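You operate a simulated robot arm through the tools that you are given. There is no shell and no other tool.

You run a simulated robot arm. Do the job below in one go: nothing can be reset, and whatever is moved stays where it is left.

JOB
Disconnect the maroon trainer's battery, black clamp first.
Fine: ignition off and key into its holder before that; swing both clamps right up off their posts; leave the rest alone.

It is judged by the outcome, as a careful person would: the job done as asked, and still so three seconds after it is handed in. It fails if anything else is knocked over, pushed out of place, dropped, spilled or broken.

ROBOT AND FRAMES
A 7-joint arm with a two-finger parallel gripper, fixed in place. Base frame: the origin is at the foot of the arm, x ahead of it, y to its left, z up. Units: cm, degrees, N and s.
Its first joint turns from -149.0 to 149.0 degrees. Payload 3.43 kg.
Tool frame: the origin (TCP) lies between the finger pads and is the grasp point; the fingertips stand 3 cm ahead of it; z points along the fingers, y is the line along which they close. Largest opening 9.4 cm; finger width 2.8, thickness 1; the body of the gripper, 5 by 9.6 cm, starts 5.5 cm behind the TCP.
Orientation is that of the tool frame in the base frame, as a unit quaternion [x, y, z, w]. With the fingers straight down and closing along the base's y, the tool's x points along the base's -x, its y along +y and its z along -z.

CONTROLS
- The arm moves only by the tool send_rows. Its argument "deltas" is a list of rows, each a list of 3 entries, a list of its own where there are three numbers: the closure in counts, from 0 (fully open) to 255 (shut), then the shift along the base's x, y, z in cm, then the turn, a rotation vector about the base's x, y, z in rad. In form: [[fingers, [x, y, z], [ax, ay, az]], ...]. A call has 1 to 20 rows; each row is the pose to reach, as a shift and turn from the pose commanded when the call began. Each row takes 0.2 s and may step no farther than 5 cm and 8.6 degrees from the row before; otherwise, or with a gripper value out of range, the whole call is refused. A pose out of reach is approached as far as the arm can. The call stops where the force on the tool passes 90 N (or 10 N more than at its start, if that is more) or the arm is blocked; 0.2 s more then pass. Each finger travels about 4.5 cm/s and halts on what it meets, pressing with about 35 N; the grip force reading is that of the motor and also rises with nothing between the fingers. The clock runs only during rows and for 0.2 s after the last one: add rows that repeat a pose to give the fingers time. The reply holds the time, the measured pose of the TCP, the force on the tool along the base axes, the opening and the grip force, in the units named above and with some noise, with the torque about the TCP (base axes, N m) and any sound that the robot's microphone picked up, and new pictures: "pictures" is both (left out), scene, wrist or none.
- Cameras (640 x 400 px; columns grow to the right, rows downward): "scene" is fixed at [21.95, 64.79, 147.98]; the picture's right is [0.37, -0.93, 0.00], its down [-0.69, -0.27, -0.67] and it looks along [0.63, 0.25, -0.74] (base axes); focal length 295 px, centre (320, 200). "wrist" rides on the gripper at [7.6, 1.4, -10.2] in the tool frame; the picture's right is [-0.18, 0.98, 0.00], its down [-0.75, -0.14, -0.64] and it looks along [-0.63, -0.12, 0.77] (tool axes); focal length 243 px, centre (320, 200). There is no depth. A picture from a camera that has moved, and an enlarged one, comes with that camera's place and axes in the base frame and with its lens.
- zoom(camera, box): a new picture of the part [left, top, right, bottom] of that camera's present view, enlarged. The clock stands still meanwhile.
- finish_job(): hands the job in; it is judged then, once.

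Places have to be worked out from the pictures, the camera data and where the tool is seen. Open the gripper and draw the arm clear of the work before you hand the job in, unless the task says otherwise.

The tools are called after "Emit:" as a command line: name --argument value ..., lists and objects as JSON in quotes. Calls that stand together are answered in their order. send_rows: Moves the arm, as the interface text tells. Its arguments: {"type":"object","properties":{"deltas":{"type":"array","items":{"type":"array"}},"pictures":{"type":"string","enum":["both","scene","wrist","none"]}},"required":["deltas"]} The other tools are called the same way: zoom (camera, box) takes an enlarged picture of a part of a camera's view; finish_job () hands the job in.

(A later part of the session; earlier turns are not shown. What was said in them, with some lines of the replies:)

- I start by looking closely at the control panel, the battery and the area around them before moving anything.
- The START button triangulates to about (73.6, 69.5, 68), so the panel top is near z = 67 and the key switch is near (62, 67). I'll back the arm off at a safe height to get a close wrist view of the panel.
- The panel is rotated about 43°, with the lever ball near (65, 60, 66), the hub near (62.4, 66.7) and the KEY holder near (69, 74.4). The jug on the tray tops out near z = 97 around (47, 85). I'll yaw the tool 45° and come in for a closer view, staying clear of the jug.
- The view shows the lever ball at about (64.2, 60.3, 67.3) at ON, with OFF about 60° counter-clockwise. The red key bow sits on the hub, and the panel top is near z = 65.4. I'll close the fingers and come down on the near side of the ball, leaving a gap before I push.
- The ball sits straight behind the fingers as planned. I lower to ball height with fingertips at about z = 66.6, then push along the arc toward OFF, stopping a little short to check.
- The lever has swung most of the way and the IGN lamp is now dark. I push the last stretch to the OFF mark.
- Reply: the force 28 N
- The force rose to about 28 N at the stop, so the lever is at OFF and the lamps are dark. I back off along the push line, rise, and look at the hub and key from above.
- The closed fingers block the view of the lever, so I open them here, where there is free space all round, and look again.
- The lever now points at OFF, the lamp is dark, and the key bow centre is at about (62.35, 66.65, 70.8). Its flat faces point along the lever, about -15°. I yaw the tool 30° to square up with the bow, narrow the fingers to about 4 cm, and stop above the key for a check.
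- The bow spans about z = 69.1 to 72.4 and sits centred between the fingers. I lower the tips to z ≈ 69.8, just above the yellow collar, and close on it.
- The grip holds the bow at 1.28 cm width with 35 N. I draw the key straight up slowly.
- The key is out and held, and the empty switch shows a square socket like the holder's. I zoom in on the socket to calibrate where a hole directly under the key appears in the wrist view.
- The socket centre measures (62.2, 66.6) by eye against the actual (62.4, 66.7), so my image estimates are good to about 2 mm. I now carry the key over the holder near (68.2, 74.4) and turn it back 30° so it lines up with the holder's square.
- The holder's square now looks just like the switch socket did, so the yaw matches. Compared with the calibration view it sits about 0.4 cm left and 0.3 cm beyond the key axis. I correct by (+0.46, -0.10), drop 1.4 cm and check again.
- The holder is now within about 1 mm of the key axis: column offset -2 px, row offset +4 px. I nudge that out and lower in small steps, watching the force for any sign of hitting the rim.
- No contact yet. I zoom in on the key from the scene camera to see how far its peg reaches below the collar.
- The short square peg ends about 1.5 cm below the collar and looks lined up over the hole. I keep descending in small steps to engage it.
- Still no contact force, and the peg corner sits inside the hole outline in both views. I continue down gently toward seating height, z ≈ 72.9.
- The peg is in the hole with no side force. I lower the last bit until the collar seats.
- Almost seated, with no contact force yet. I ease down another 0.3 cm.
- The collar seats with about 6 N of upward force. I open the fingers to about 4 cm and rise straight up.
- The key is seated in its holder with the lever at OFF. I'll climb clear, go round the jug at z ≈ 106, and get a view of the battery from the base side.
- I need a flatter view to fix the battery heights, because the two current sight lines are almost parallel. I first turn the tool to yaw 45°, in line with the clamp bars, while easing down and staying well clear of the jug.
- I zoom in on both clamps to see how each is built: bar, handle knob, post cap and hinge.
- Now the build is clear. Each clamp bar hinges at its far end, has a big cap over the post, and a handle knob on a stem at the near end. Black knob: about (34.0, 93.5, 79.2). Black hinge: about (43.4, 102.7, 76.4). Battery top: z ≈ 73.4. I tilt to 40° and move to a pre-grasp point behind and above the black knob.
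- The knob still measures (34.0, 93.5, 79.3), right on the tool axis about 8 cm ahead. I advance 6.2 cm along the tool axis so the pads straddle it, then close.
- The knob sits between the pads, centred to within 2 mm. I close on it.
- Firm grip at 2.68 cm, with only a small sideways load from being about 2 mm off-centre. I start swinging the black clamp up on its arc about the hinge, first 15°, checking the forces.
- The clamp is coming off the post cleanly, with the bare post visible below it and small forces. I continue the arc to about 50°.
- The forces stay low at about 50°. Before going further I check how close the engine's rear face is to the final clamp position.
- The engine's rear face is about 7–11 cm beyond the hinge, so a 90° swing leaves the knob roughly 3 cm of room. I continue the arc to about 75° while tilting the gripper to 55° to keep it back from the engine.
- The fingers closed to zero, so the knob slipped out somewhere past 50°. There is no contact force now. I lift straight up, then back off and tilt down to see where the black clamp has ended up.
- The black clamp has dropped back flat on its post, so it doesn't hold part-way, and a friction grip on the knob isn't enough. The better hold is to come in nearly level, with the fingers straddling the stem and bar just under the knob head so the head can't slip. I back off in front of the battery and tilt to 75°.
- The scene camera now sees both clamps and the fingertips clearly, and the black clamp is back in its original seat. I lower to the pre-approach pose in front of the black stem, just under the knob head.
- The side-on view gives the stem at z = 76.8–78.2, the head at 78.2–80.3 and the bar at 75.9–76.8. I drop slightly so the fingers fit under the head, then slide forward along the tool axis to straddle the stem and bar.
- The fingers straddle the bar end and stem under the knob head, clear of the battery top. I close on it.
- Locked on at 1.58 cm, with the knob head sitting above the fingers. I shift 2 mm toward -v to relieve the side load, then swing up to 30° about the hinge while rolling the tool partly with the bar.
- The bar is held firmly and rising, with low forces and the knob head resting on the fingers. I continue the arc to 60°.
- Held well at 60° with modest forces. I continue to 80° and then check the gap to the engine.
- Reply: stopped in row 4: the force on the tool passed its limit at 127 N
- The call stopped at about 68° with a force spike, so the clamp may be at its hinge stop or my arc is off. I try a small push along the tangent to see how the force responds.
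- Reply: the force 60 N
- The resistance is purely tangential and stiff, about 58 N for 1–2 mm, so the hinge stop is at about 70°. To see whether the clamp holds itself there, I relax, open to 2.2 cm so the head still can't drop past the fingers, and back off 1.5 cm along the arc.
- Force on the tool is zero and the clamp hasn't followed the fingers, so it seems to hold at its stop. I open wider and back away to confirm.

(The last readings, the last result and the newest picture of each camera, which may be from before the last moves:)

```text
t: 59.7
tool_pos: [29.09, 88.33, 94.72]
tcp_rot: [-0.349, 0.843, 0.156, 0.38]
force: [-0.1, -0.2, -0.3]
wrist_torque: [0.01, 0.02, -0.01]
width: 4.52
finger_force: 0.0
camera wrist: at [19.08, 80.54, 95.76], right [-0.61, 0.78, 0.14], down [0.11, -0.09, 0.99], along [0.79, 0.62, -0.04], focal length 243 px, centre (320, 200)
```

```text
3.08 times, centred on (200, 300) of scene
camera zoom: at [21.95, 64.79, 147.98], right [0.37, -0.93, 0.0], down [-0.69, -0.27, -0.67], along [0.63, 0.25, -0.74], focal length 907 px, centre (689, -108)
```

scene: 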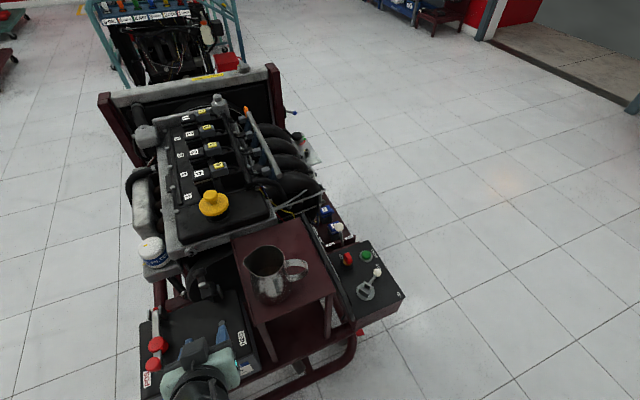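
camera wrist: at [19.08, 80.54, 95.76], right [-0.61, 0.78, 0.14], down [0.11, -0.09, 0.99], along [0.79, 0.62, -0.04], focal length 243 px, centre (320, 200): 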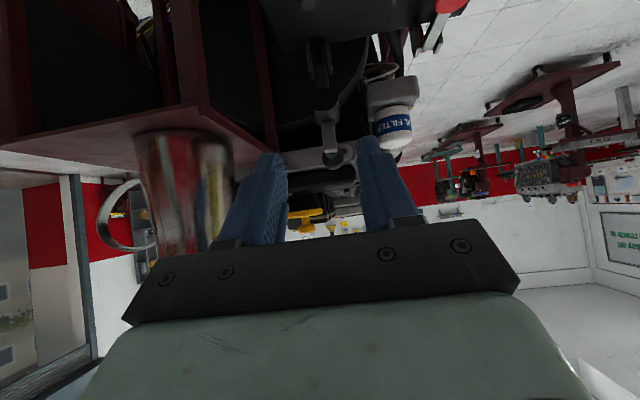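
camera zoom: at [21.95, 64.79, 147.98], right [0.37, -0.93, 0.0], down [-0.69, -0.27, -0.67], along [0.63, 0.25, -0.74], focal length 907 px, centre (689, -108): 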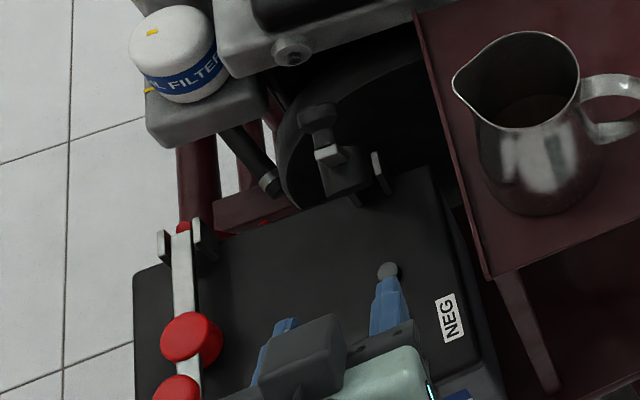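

The black clamp now stands up on its own, at about 72° against its stop, with the post bare below. Next is the red clamp. I move across in front of it at a safe height to fix its position.

Emit:
send_rows --deltas '[[133, [-2, 1.9, -1.3], [-0.02, 0.02, 0]], [133, [-4, 3.9, -2.6], [-0.04, 0.04, 0]], [133, [-6, 5.8, -3.9], [-0.06, 0.06, 0]], [133, [-8, 7.8, -5.2], [-0.08, 0.08, 0]], [133, [-10, 9.7, -6.5], [-0.1, 0.1, 0]], [133, [-10, 9.7, -6.5], [-0.1, 0.1, 0]]]' --pictures "both"

Emit:
zoom --camera "wrist" --box '[220, 40, 440, 220]'

Emit:
zoom --camera "scene" --box '[120, 270, 240, 400]'

```text
t: 61.1
tool_pos: [19.08, 97.96, 87.93]
tcp_rot: [-0.358, 0.868, 0.13, 0.318]
force: [-1.3, -0.1, 1.0]
wrist_torque: [0.0, 0.0, -0.02]
width: 4.48
finger_force: 0.1
camera wrist: at [9.22, 90.38, 90.8], right [-0.59, 0.8, 0.12], down [0.21, 0.01, 0.98], along [0.78, 0.6, -0.18], focal length 243 px, centre (320, 200)
```

scene: 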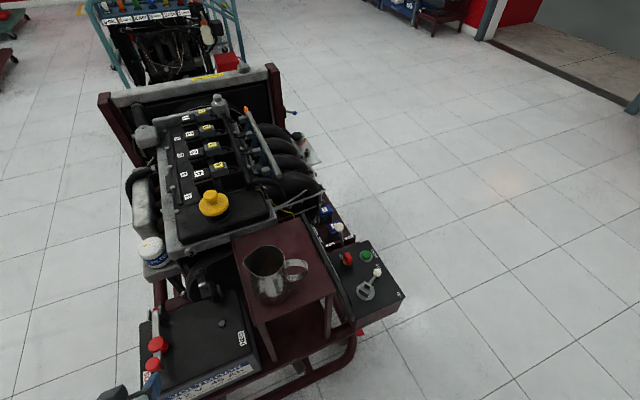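
wrist: 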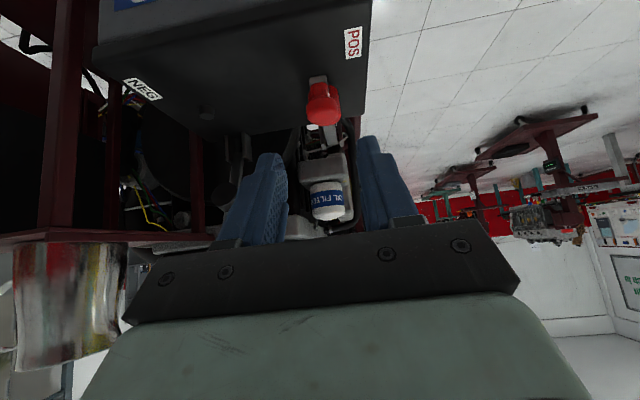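

```text
2.22 times, centred on (330, 130) of wrist
camera zoom: at [9.22, 90.38, 90.8], right [-0.59, 0.8, 0.12], down [0.21, 0.01, 0.98], along [0.78, 0.6, -0.18], focal length 539 px, centre (298, 356)
```

zoom: 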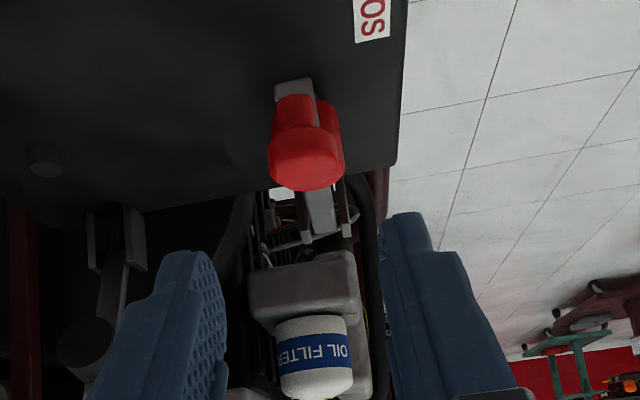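

```text
3.08 times, centred on (180, 335) of scene
camera zoom: at [21.95, 64.79, 147.98], right [0.37, -0.93, 0.0], down [-0.69, -0.27, -0.67], along [0.63, 0.25, -0.74], focal length 907 px, centre (751, -215)
```

zoom: 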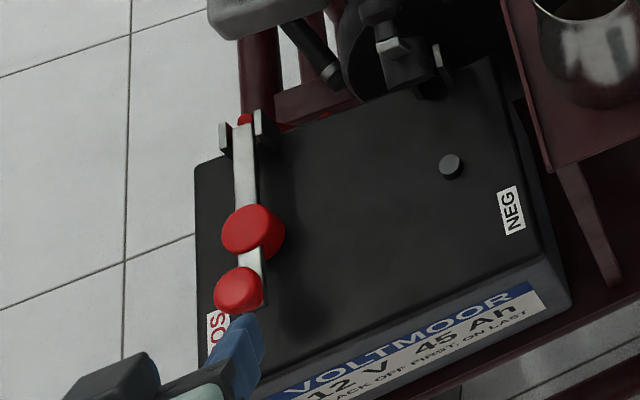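

The black post is bare. The red knob measures (24.3, 103.5, 79.1), in line with the black geometry. I set up the same level approach: tilt to 75° while backing off and lowering in front of the red stem.

Emit:
send_rows --deltas '[[146, [-0.35, -0.35, -1.2], [0.072, -0.072, 0]], [146, [-0.7, -0.7, -2.4], [0.144, -0.144, 0]], [146, [-1.05, -1.05, -3.8], [0.216, -0.216, 0]], [146, [-1.4, -1.4, -5.2], [0.288, -0.288, 0]], [146, [-1.7, -1.7, -7], [0.36, -0.36, 0]], [146, [-2, -2, -8.7], [0.432, -0.432, 0]], [146, [-2, -2, -8.7], [0.432, -0.432, 0]]]' --pictures "both"

Emit:
zoom --camera "wrist" --box '[220, 40, 440, 220]'

Emit:
zoom --camera "scene" --box '[120, 270, 240, 400]'

```text
t: 62.7
tool_pos: [17.25, 96.05, 79.28]
tcp_rot: [-0.302, 0.732, 0.233, 0.564]
force: [-0.9, -0.7, -0.1]
wrist_torque: [-0.01, 0.0, 0.0]
width: 4.0
finger_force: 0.0
camera wrist: at [7.88, 88.86, 74.48], right [-0.66, 0.73, 0.18], down [-0.2, -0.4, 0.89], along [0.72, 0.55, 0.42], focal length 243 px, centre (320, 200)
```

scene: 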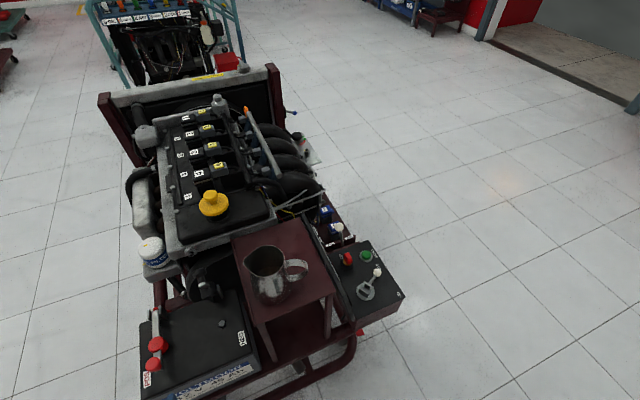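
wrist: 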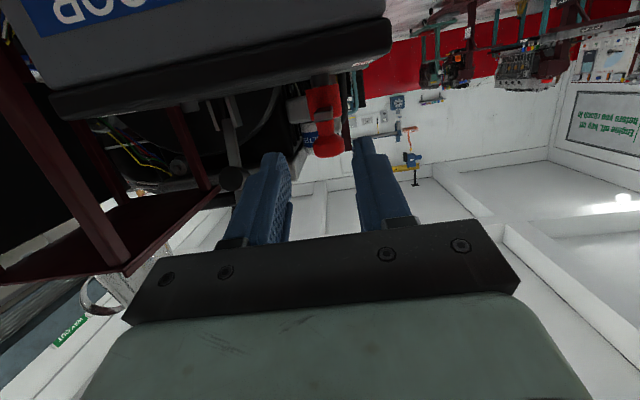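

```text
2.22 times, centred on (330, 130) of wrist
camera zoom: at [7.88, 88.86, 74.48], right [-0.66, 0.73, 0.18], down [-0.2, -0.4, 0.89], along [0.72, 0.55, 0.42], focal length 539 px, centre (298, 356)
```

zoom: 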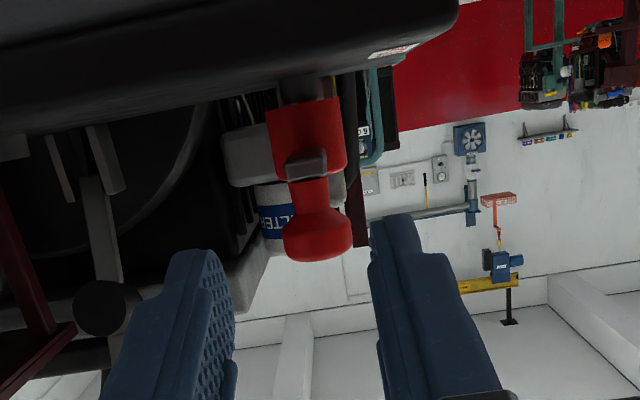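

```text
3.08 times, centred on (180, 335) of scene
camera zoom: at [21.95, 64.79, 147.98], right [0.37, -0.93, 0.0], down [-0.69, -0.27, -0.67], along [0.63, 0.25, -0.74], focal length 907 px, centre (751, -215)
```

zoom: 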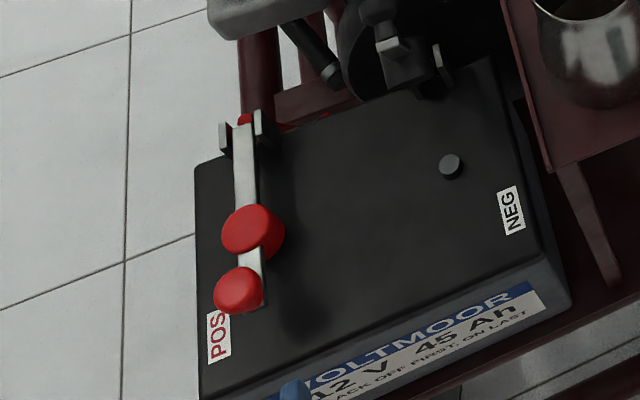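

The red stem sits about 0.4 cm to the +v side of the tool axis, with its bar about 0.3 cm higher than the black one. I correct for that and slide in along the tool axis, stopping short for a check.

Emit:
send_rows --deltas '[[146, [-0.25, 0.25, 0.25], [0, 0, 0]], [146, [0.7, 1.2, -0.1], [0, 0, 0]], [146, [1.65, 2.15, -0.46], [0, 0, 0]], [146, [2.6, 3.1, -0.82], [0, 0, 0]], [146, [3.5, 4.0, -1.16], [0, 0, 0]], [146, [3.5, 4.0, -1.16], [0, 0, 0]]]' --pictures "both"

Emit:
zoom --camera "wrist" --box '[220, 60, 440, 220]'

Emit:
zoom --camera "scene" --box '[130, 310, 210, 400]'

```text
t: 64.1
tool_pos: [20.75, 100.1, 78.19]
tcp_rot: [-0.302, 0.732, 0.234, 0.564]
force: [-0.4, -0.6, -0.3]
wrist_torque: [0.0, 0.05, 0.0]
width: 4.0
finger_force: 0.1
camera wrist: at [11.29, 92.83, 73.31], right [-0.66, 0.73, 0.18], down [-0.2, -0.4, 0.89], along [0.72, 0.55, 0.42], focal length 243 px, centre (320, 200)
```

scene: 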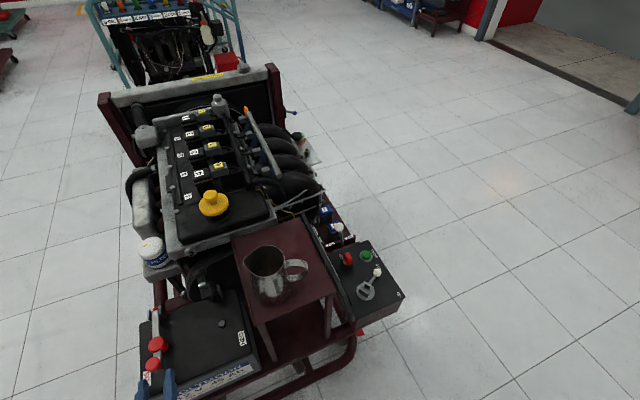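
wrist: 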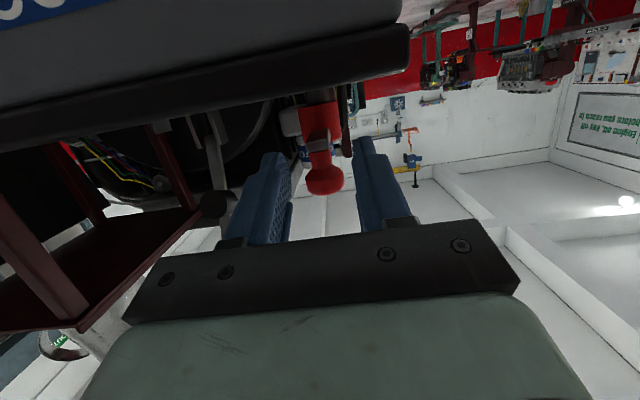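

```text
2.50 times, centred on (330, 140) of wrist
camera zoom: at [11.29, 92.83, 73.31], right [-0.66, 0.73, 0.18], down [-0.2, -0.4, 0.89], along [0.72, 0.55, 0.42], focal length 606 px, centre (295, 350)
```

zoom: 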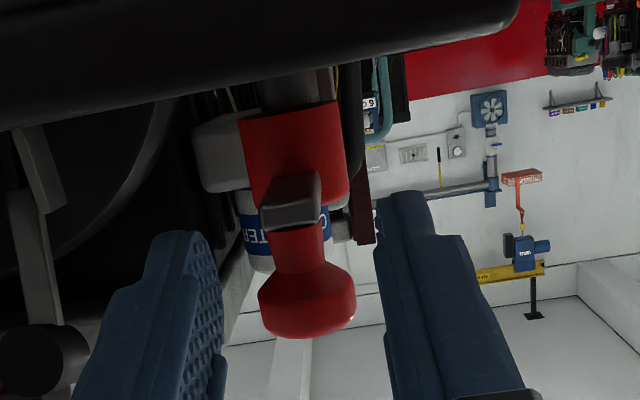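

```text
4.44 times, centred on (170, 355) of scene
camera zoom: at [21.95, 64.79, 147.98], right [0.37, -0.93, 0.0], down [-0.69, -0.27, -0.67], along [0.63, 0.25, -0.74], focal length 1310 px, centre (987, -489)
```

zoom: 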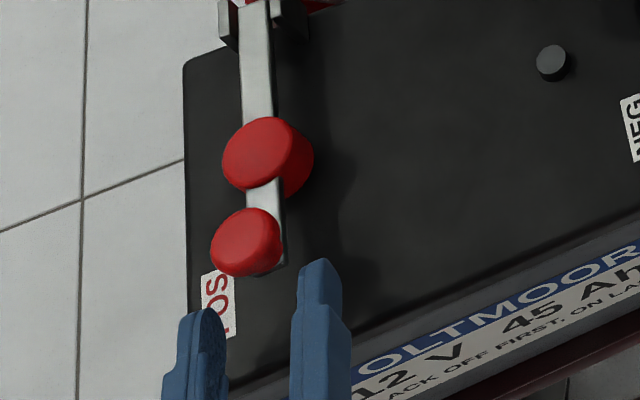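

The wrist view shows the stem centred between the fingertips; the small offset in the scene view is just perspective. I complete the last 3.7 cm and check before closing.

Emit:
send_rows --deltas '[[146, [0.7, 0.7, -0.26], [0, 0, 0]], [146, [1.4, 1.4, -0.52], [0, 0, 0]], [146, [2.1, 2.1, -0.76], [0, 0, 0]], [146, [2.65, 2.65, -0.94], [0, 0, 0]], [146, [2.65, 2.65, -0.94], [0, 0, 0]]]' --pictures "wrist"

Emit:
zoom --camera "wrist" --box '[220, 80, 420, 220]'

Emit:
zoom --camera "scene" --box '[130, 310, 210, 400]'

```text
t: 65.3
tool_pos: [23.29, 102.65, 77.21]
tcp_rot: [-0.301, 0.732, 0.233, 0.565]
force: [-0.6, -0.2, -0.3]
wrist_torque: [0.0, -0.02, -0.03]
width: 4.01
finger_force: 0.1
camera wrist: at [13.85, 95.49, 72.35], right [-0.66, 0.73, 0.18], down [-0.2, -0.4, 0.89], along [0.72, 0.55, 0.42], focal length 243 px, centre (320, 200)
```

wrist: 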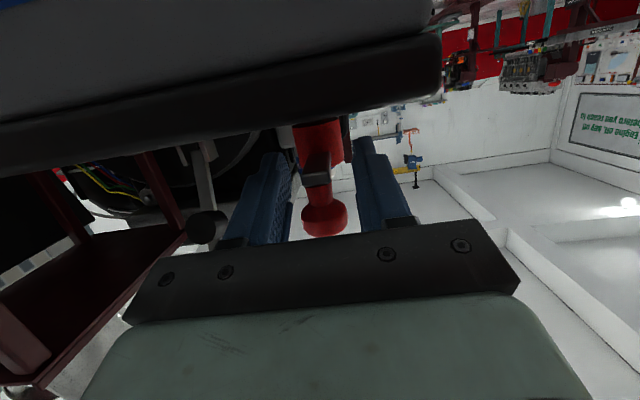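

```text
2.86 times, centred on (320, 150) of wrist
camera zoom: at [13.85, 95.49, 72.35], right [-0.66, 0.73, 0.18], down [-0.2, -0.4, 0.89], along [0.72, 0.55, 0.42], focal length 693 px, centre (320, 343)
```

zoom: 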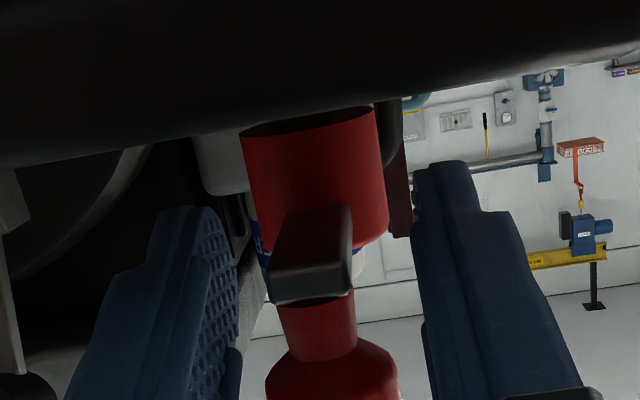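

```text
4.44 times, centred on (170, 355) of scene
camera zoom: at [21.95, 64.79, 147.98], right [0.37, -0.93, 0.0], down [-0.69, -0.27, -0.67], along [0.63, 0.25, -0.74], focal length 1310 px, centre (987, -489)
```

zoom: 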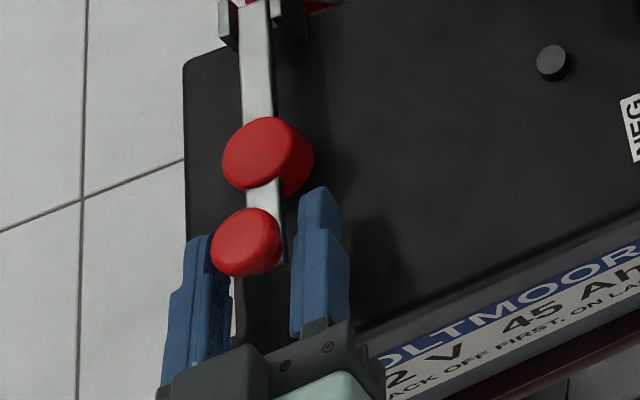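

The picture matches the successful black grasp, with the stem about 0.25 cm toward -v. I shift by that and close.

Emit:
send_rows --deltas '[[146, [0.18, -0.18, 0], [0, 0, 0]], [200, [0.18, -0.18, 0], [0, 0, 0]], [255, [0.18, -0.18, 0], [0, 0, 0]], [255, [0.18, -0.18, 0], [0, 0, 0]], [255, [0.18, -0.18, 0], [0, 0, 0]], [255, [0.18, -0.18, 0], [0, 0, 0]]]' --pictures "wrist"

Emit:
zoom --camera "wrist" --box '[220, 80, 420, 220]'

Emit:
zoom --camera "scene" --box '[130, 310, 210, 400]'

```text
t: 66.7
tool_pos: [23.35, 102.56, 77.33]
tcp_rot: [-0.302, 0.732, 0.233, 0.565]
force: [-10.4, -4.5, 0.2]
wrist_torque: [-0.08, -0.15, 0.36]
width: 1.59
finger_force: 44.4
camera wrist: at [13.96, 95.32, 72.42], right [-0.66, 0.73, 0.18], down [-0.2, -0.4, 0.89], along [0.72, 0.55, 0.42], focal length 243 px, centre (320, 200)
```

wrist: 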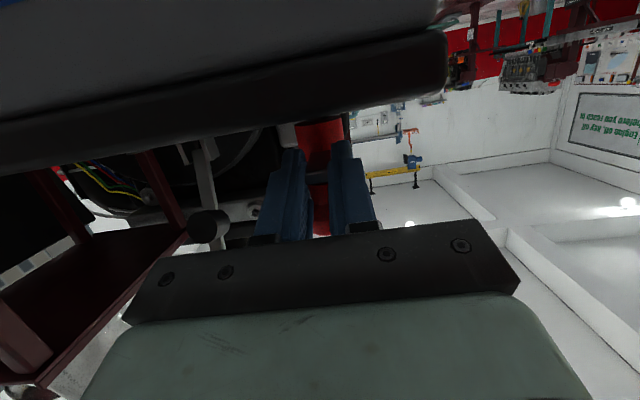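

```text
2.86 times, centred on (320, 150) of wrist
camera zoom: at [13.96, 95.32, 72.42], right [-0.66, 0.73, 0.18], down [-0.2, -0.4, 0.89], along [0.72, 0.55, 0.42], focal length 693 px, centre (320, 343)
```

zoom: 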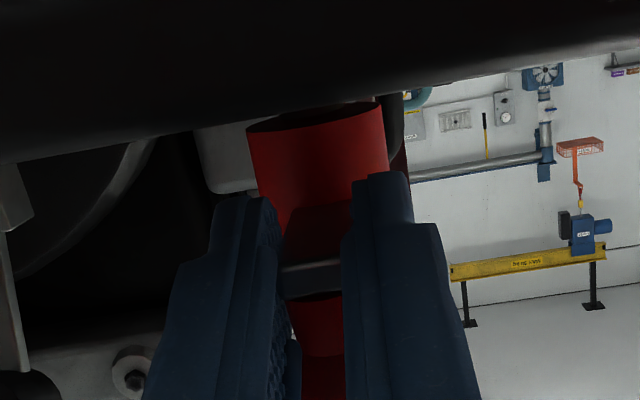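

```text
4.44 times, centred on (170, 355) of scene
camera zoom: at [21.95, 64.79, 147.98], right [0.37, -0.93, 0.0], down [-0.69, -0.27, -0.67], along [0.63, 0.25, -0.74], focal length 1310 px, centre (987, -489)
```

zoom: 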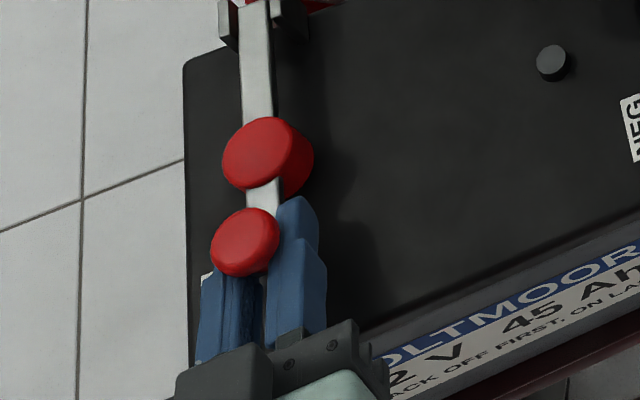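

Gripped at 1.59 cm with the head above the fingers, same as before. I swing the red clamp up on the same arc to 30°.

Emit:
send_rows --deltas '[[255, [0.04, 0.04, 1.19], [-0.0206, 0.0206, 0]], [255, [0.16, 0.16, 2.37], [-0.0411, 0.0411, 0]], [255, [0.34, 0.34, 3.53], [-0.0617, 0.0617, 0]], [255, [0.6, 0.6, 4.67], [-0.0823, 0.0823, 0]], [255, [0.92, 0.92, 5.77], [-0.1029, 0.1029, 0]], [255, [1.31, 1.31, 6.83], [-0.1234, 0.1234, 0]], [255, [1.31, 1.31, 6.83], [-0.1234, 0.1234, 0]]]' --pictures "both"

Emit:
zoom --camera "wrist" --box '[220, 80, 420, 220]'

Emit:
zoom --camera "scene" --box '[120, 270, 240, 390]'

```text
t: 68.3
tool_pos: [24.75, 104.01, 83.8]
tcp_rot: [-0.322, 0.779, 0.205, 0.498]
force: [-5.8, 8.2, -12.3]
wrist_torque: [-0.95, 0.91, 0.62]
width: 1.59
finger_force: 45.1
camera wrist: at [14.91, 96.29, 81.23], right [-0.64, 0.75, 0.17], down [-0.09, -0.29, 0.95], along [0.76, 0.59, 0.25], focal length 243 px, centre (320, 200)
```

scene: 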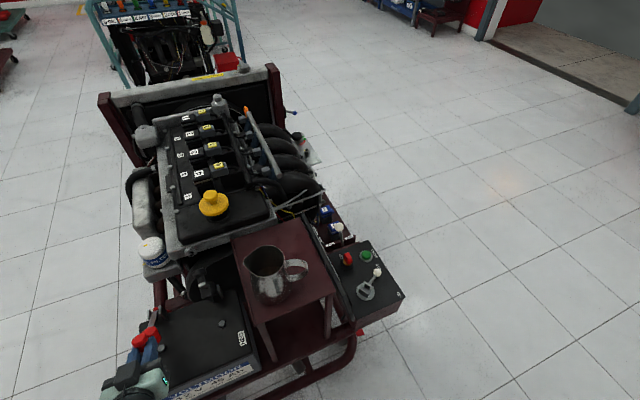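
wrist: 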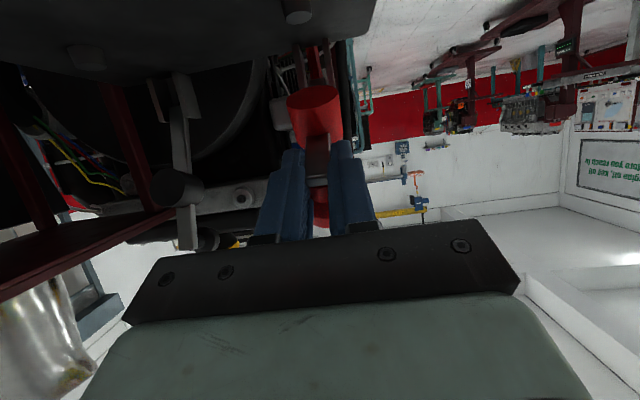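

```text
2.86 times, centred on (320, 150) of wrist
camera zoom: at [14.91, 96.29, 81.23], right [-0.64, 0.75, 0.17], down [-0.09, -0.29, 0.95], along [0.76, 0.59, 0.25], focal length 693 px, centre (320, 343)
```

zoom: 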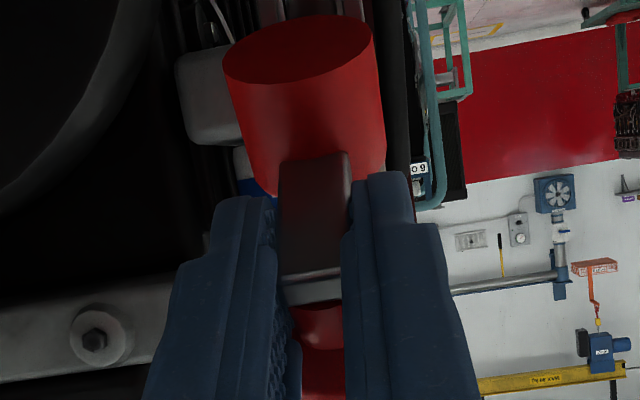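

```text
3.33 times, centred on (180, 330) of scene
camera zoom: at [21.95, 64.79, 147.98], right [0.37, -0.93, 0.0], down [-0.69, -0.27, -0.67], along [0.63, 0.25, -0.74], focal length 982 px, centre (787, -233)
```

zoom: 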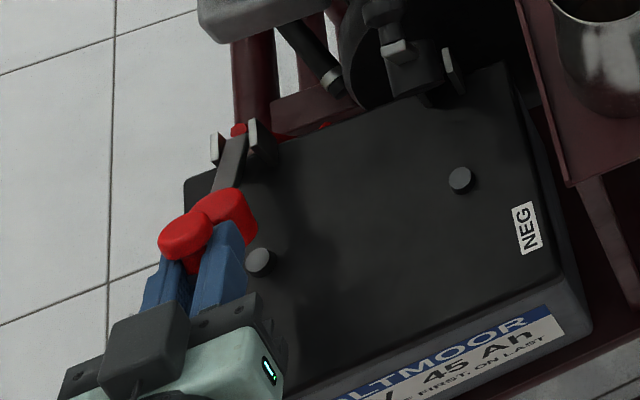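

The red clamp is lifting off cleanly and the black clamp is still upright to the left of the view. I continue to 60°.

Emit:
send_rows --deltas '[[255, [0.45, 0.45, 1.01], [-0.0206, 0.0206, 0]], [255, [0.96, 0.96, 1.96], [-0.0411, 0.0411, 0]], [255, [1.52, 1.52, 2.84], [-0.0617, 0.0617, 0]], [255, [2.14, 2.14, 3.65], [-0.0823, 0.0823, 0]], [255, [2.8, 2.8, 4.39], [-0.1029, 0.1029, 0]], [255, [3.5, 3.5, 5.04], [-0.1234, 0.1234, 0]], [255, [3.5, 3.5, 5.04], [-0.1234, 0.1234, 0]]]' --pictures "both"

Emit:
zoom --camera "wrist" --box '[220, 80, 420, 220]'

Emit:
zoom --camera "scene" --box '[120, 240, 240, 370]'

```text
t: 69.9
tool_pos: [28.2, 107.39, 88.99]
tcp_rot: [-0.338, 0.819, 0.176, 0.428]
force: [-6.7, 8.2, -22.8]
wrist_torque: [-1.12, 1.11, 0.42]
width: 1.57
finger_force: 45.2
camera wrist: at [18.15, 99.54, 88.34], right [-0.62, 0.77, 0.15], down [0.03, -0.17, 0.99], along [0.79, 0.61, 0.08], focal length 243 px, centre (320, 200)
```

scene: 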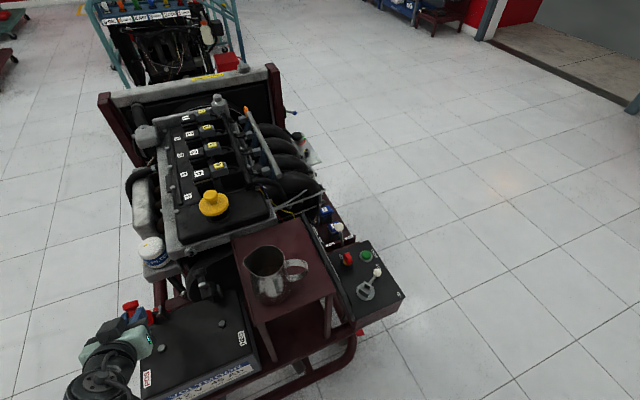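
wrist: 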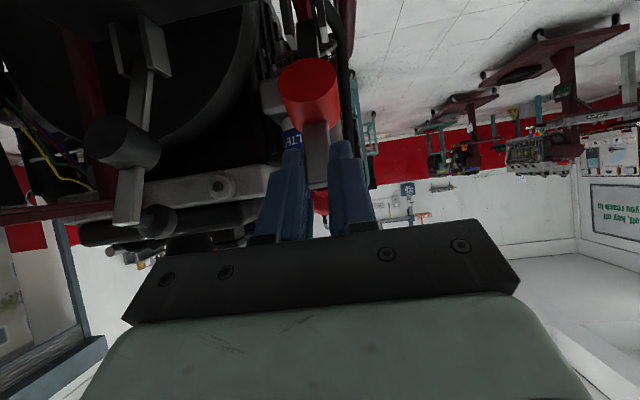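

```text
2.86 times, centred on (320, 150) of wrist
camera zoom: at [18.15, 99.54, 88.34], right [-0.62, 0.77, 0.15], down [0.03, -0.17, 0.99], along [0.79, 0.61, 0.08], focal length 693 px, centre (320, 343)
```

zoom: 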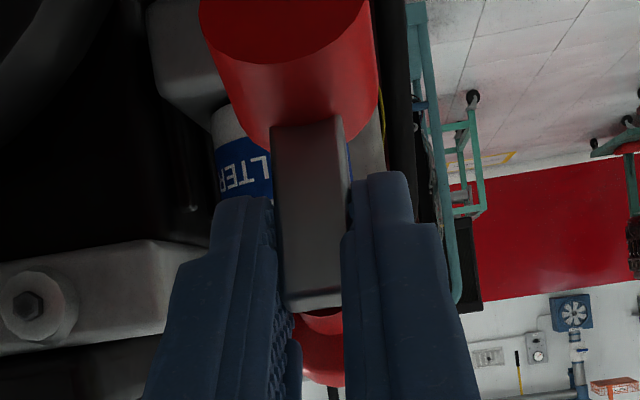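

```text
3.08 times, centred on (180, 305) of scene
camera zoom: at [21.95, 64.79, 147.98], right [0.37, -0.93, 0.0], down [-0.69, -0.27, -0.67], along [0.63, 0.25, -0.74], focal length 907 px, centre (751, -123)
```

zoom: 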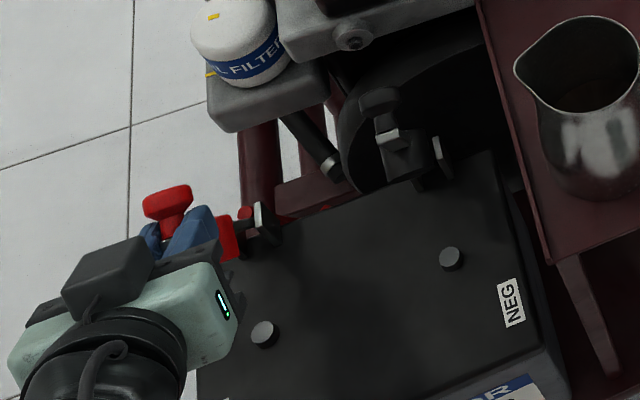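

Both posts are bare. The downward pull says my arc radius is slightly long, so I trim it and continue in smaller steps toward the stop near 70°.

Emit:
send_rows --deltas '[[255, [0.39, 0.39, 0.1], [-0.0103, 0.0103, 0]], [255, [0.78, 0.78, 0.38], [-0.0206, 0.0206, 0]], [255, [1.07, 1.07, 0.54], [-0.0288, 0.0288, 0]], [255, [1.07, 1.07, 0.54], [-0.0288, 0.0288, 0]]]' --pictures "none"

```text
t: 70.9
tool_pos: [29.33, 108.53, 89.59]
tcp_rot: [-0.342, 0.828, 0.17, 0.411]
force: [-9.8, -2.6, -19.4]
wrist_torque: [-1.02, 1.16, 0.47]
width: 1.56
finger_force: 45.0
```

No stop yet. I go on in small increments until the force shows it.

Emit:
send_rows --deltas '[[255, [0.2, 0.2, 0.08], [-0.006, 0.006, 0]], [255, [0.4, 0.4, 0.15], [-0.012, 0.012, 0]], [255, [0.4, 0.4, 0.15], [-0.012, 0.012, 0]]]' --pictures "none"

```text
t: 71.7
tool_pos: [29.47, 108.62, 89.57]
tcp_rot: [-0.343, 0.833, 0.165, 0.401]
force: [-34.2, -33.9, -26.7]
wrist_torque: [-0.17, 0.51, 0.73]
width: 1.58
finger_force: 45.4
```

The tangential force jumped to about 48 N, so the red clamp is at its stop. I relax, open to 2.2 cm and back off along the arc to check that it holds.

Emit:
send_rows --deltas '[[255, [-0.15, -0.15, -0.05], [0, 0, 0]], [195, [-0.2, -0.2, -0.1], [0, 0, 0]], [195, [-0.2, -0.2, -0.1], [0, 0, 0]], [195, [-0.5, -0.5, -0.3], [0, 0, 0]], [195, [-0.9, -0.9, -0.5], [0, 0, 0]], [195, [-1.2, -1.2, -0.7], [0, 0, 0]], [195, [-1.2, -1.2, -0.7], [0, 0, 0]]]' --pictures "both"

Emit:
zoom --camera "wrist" --box '[220, 60, 420, 220]'

Emit:
zoom --camera "scene" --box '[110, 240, 240, 370]'

```text
t: 73.3
tool_pos: [28.58, 107.5, 88.89]
tcp_rot: [-0.343, 0.832, 0.166, 0.404]
force: [-0.5, 0.3, 0.1]
wrist_torque: [0.0, -0.01, 0.01]
width: 2.23
finger_force: 0.0
camera wrist: at [18.48, 99.68, 89.22], right [-0.61, 0.78, 0.14], down [0.07, -0.13, 0.99], along [0.79, 0.61, 0.02], focal length 243 px, centre (320, 200)
```

scene: 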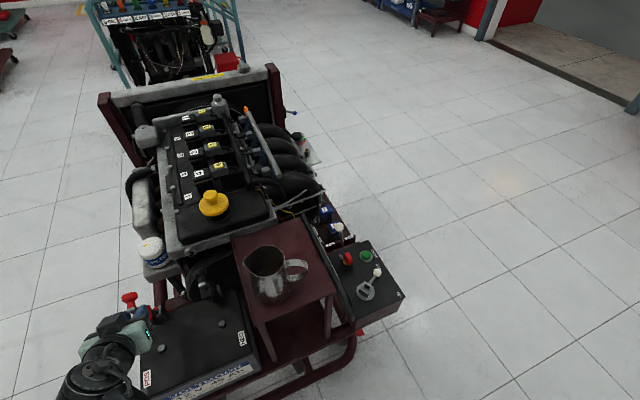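
wrist: 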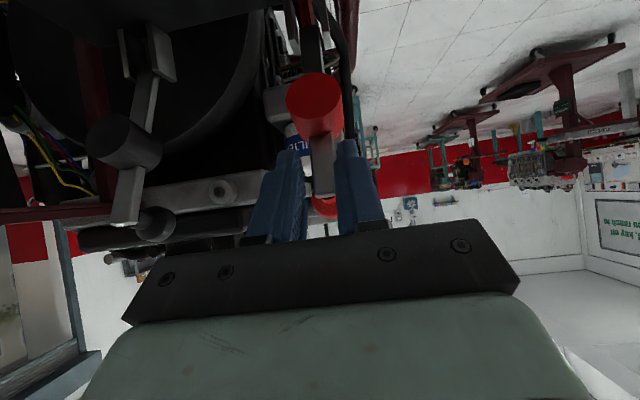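

```text
2.50 times, centred on (320, 140) of wrist
camera zoom: at [18.48, 99.68, 89.22], right [-0.61, 0.78, 0.14], down [0.07, -0.13, 0.99], along [0.79, 0.61, 0.02], focal length 606 px, centre (320, 350)
```

zoom: 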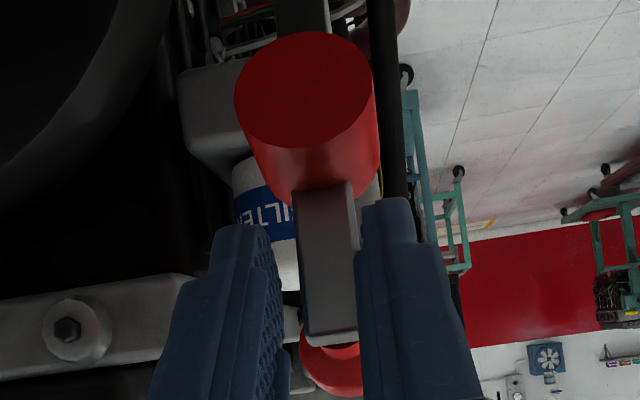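

```text
3.08 times, centred on (175, 305) of scene
camera zoom: at [21.95, 64.79, 147.98], right [0.37, -0.93, 0.0], down [-0.69, -0.27, -0.67], along [0.63, 0.25, -0.74], focal length 907 px, centre (766, -123)
```

zoom: 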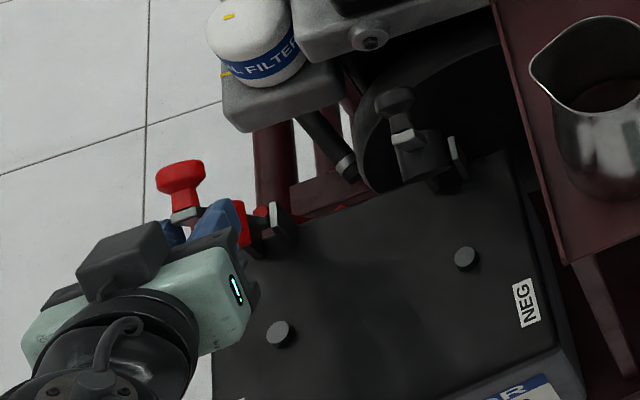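

No load on the fingers and the red knob stayed up. I open wide and back away from it.

Emit:
send_rows --deltas '[[160, [0, 0, 0], [0, 0, 0]], [133, [0, 0, 0], [0, 0, 0]], [133, [0, 0, 0], [0, 0, 0]], [133, [-1.0, -1.0, 0.3], [0, 0, 0]], [133, [-2.2, -2.2, 0.8], [0, 0, 0]], [133, [-3.8, -3.8, 1.5], [0, 0, 0]], [133, [-5.5, -5.5, 2.5], [0, 0, 0]], [133, [-7.5, -7.5, 4], [0, 0, 0]], [133, [-9.5, -9.5, 5.5], [0, 0, 0]], [133, [-9.5, -9.5, 5.5], [0, 0, 0]]]' --pictures "both"

Emit:
zoom --camera "wrist" --box '[180, 20, 480, 220]'

Emit:
zoom --camera "scene" --box '[110, 240, 260, 380]'

```text
t: 75.5
tool_pos: [18.99, 98.17, 94.48]
tcp_rot: [-0.343, 0.831, 0.167, 0.406]
force: [-0.3, 0.2, 0.5]
wrist_torque: [-0.03, 0.0, -0.03]
width: 4.5
finger_force: 0.0
camera wrist: at [8.99, 90.29, 94.75], right [-0.61, 0.78, 0.14], down [0.07, -0.13, 0.99], along [0.79, 0.62, 0.02], focal length 243 px, centre (320, 200)
```

scene: 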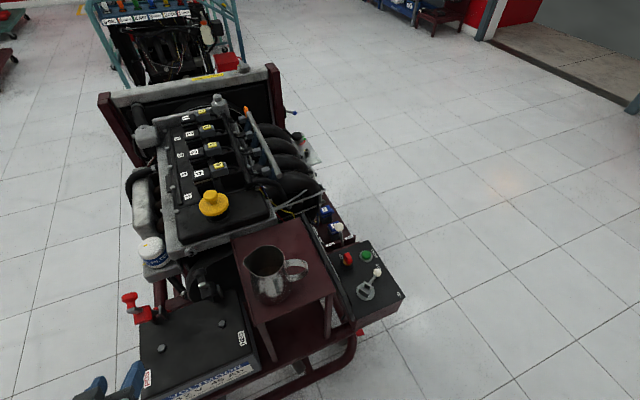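
wrist: 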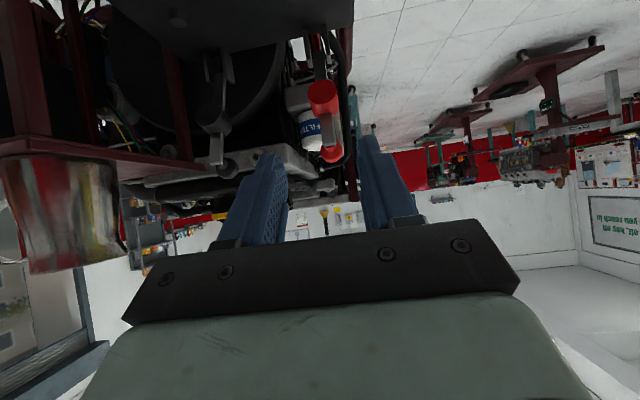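

```text
2.00 times, centred on (330, 120) of wrist
camera zoom: at [8.99, 90.29, 94.75], right [-0.61, 0.78, 0.14], down [0.07, -0.13, 0.99], along [0.79, 0.62, 0.02], focal length 485 px, centre (300, 360)
```

zoom: 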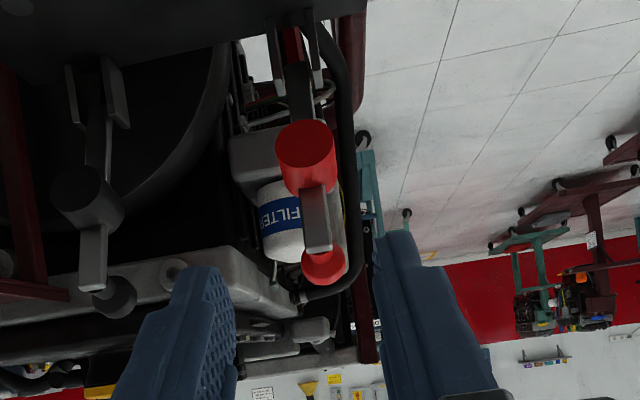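

```text
2.86 times, centred on (185, 310) of scene
camera zoom: at [21.95, 64.79, 147.98], right [0.37, -0.93, 0.0], down [-0.69, -0.27, -0.67], along [0.63, 0.25, -0.74], focal length 842 px, centre (706, -114)
```

zoom: 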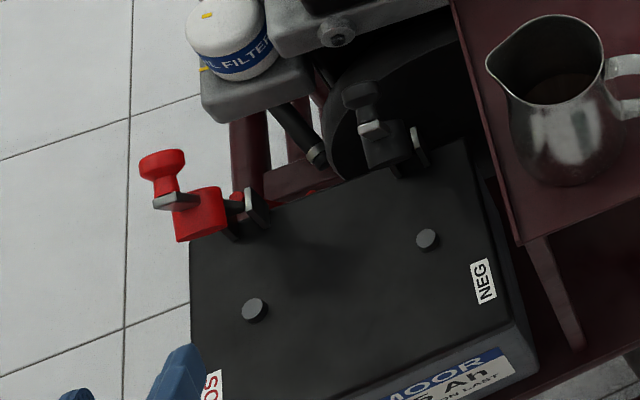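

Both clamps stand upright on their own with both posts bare. I open the gripper fully and draw the arm well clear of the trainer, then check everything.

Emit:
send_rows --deltas '[[60, [-2, -2.5, 2], [0, 0, 0]], [0, [-4, -5, 4], [0, 0, 0]], [0, [-6, -8, 6], [0, 0, 0]], [0, [-8, -11, 8], [0, 0, 0]], [0, [-9.5, -14, 10], [0, 0, 0]], [0, [-11, -17, 12], [0, 0, 0]], [0, [-12, -20, 14], [0, 0, 0]], [0, [-12, -22, 16], [0, 0, 0]], [0, [-12, -22, 16], [0, 0, 0]], [0, [-12, -22, 16], [0, 0, 0]], [0, [-12, -22, 16], [0, 0, 0]], [0, [-12, -22, 16], [0, 0, 0]], [0, [-12, -22, 16], [0, 0, 0]], [0, [-12, -22, 16], [0, 0, 0]], [0, [-12, -22, 16], [0, 0, 0]], [0, [-12, -22, 16], [0, 0, 0]], [0, [-12, -22, 16], [0, 0, 0]], [0, [-12, -22, 16], [0, 0, 0]]]' --pictures "both"

Emit:
zoom --camera "scene" --box '[110, 240, 260, 380]'

Emit:
zoom --camera "scene" --box '[225, 190, 415, 340]'

Emit:
zoom --camera "scene" --box '[330, 235, 400, 305]'

```text
t: 79.3
tool_pos: [7.2, 76.2, 110.76]
tcp_rot: [-0.343, 0.83, 0.167, 0.406]
force: [-0.2, -0.2, -0.1]
wrist_torque: [-0.02, 0.02, -0.04]
width: 9.43
finger_force: 0.0
camera wrist: at [-2.96, 68.3, 110.97], right [-0.61, 0.78, 0.14], down [0.07, -0.13, 0.99], along [0.79, 0.62, 0.02], focal length 243 px, centre (320, 200)
```

scene: 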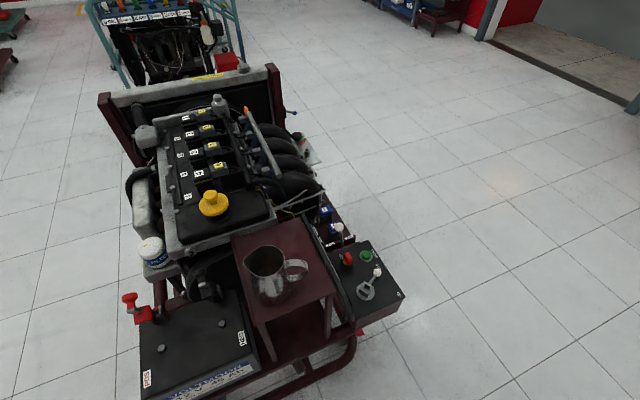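
wrist: 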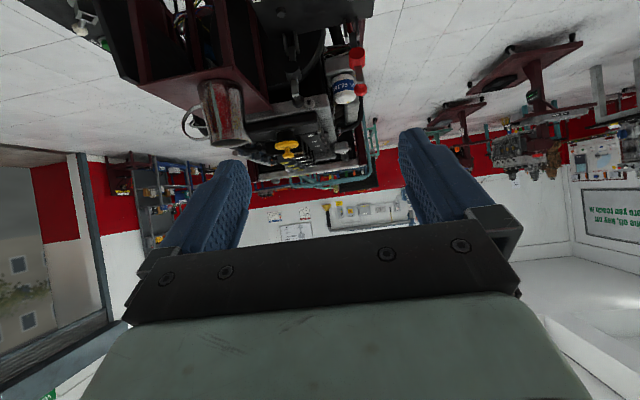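

```text
2.86 times, centred on (185, 310) of scene
camera zoom: at [21.95, 64.79, 147.98], right [0.37, -0.93, 0.0], down [-0.69, -0.27, -0.67], along [0.63, 0.25, -0.74], focal length 842 px, centre (706, -114)
```

zoom: 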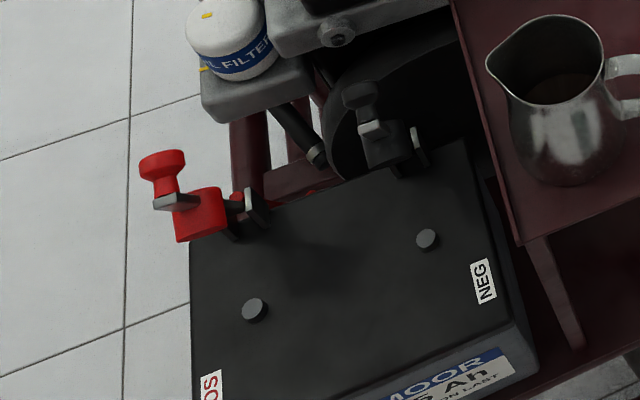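

```text
2.67 times, centred on (320, 265) of scene
camera zoom: at [21.95, 64.79, 147.98], right [0.37, -0.93, 0.0], down [-0.69, -0.27, -0.67], along [0.63, 0.25, -0.74], focal length 786 px, centre (320, 27)
```

zoom: 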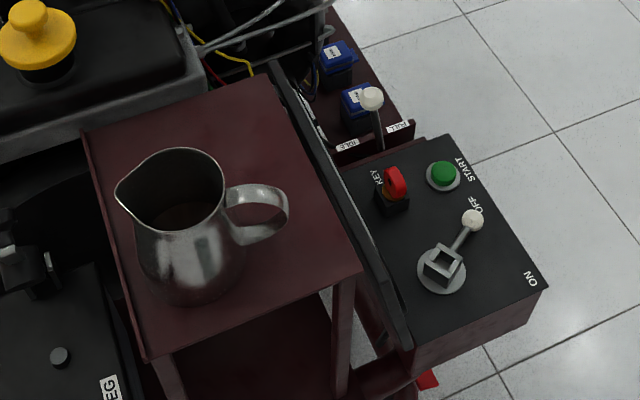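

```text
5.71 times, centred on (365, 270) of scene
camera zoom: at [21.95, 64.79, 147.98], right [0.37, -0.93, 0.0], down [-0.69, -0.27, -0.67], along [0.63, 0.25, -0.74], focal length 1684 px, centre (63, -200)
```

zoom: 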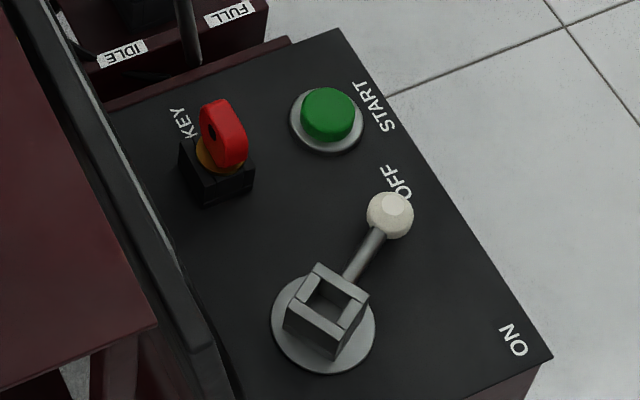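

The final check, more than three seconds after release, shows:
- **Ignition:** the lever is at OFF and the key is seated in its holder.
- **Clamps:** black was lifted first, then red, and both stand up off bare posts.
- **Surroundings:** the jug, throttle lever and everything else are where they were.
- **Arm:** the gripper is open and clear of the trainer.

I'm handing the job in.

Emit:
finish_job

```text
The job is handed in.
```

The maroon trainer's battery is disconnected. The ignition is off and the key is in its holder. The black clamp came up first, then the red, and both now stand up clear of their posts.

- **Black clamp slipped once:** on my first try it slipped from the gripper partway up and dropped back onto its post. I regripped it under the knob, swung it fully up, and only then moved to the red clamp.
- **How far they swing:** each clamp reaches a hinge stop at roughly 70° and holds there by itself. Both were still up when I last checked, about four seconds after I let go of the red one.
- **Everything else:** in the final pictures nothing else had moved, including the jug and the throttle lever. The gripper is open and the arm is clear of the trainer.
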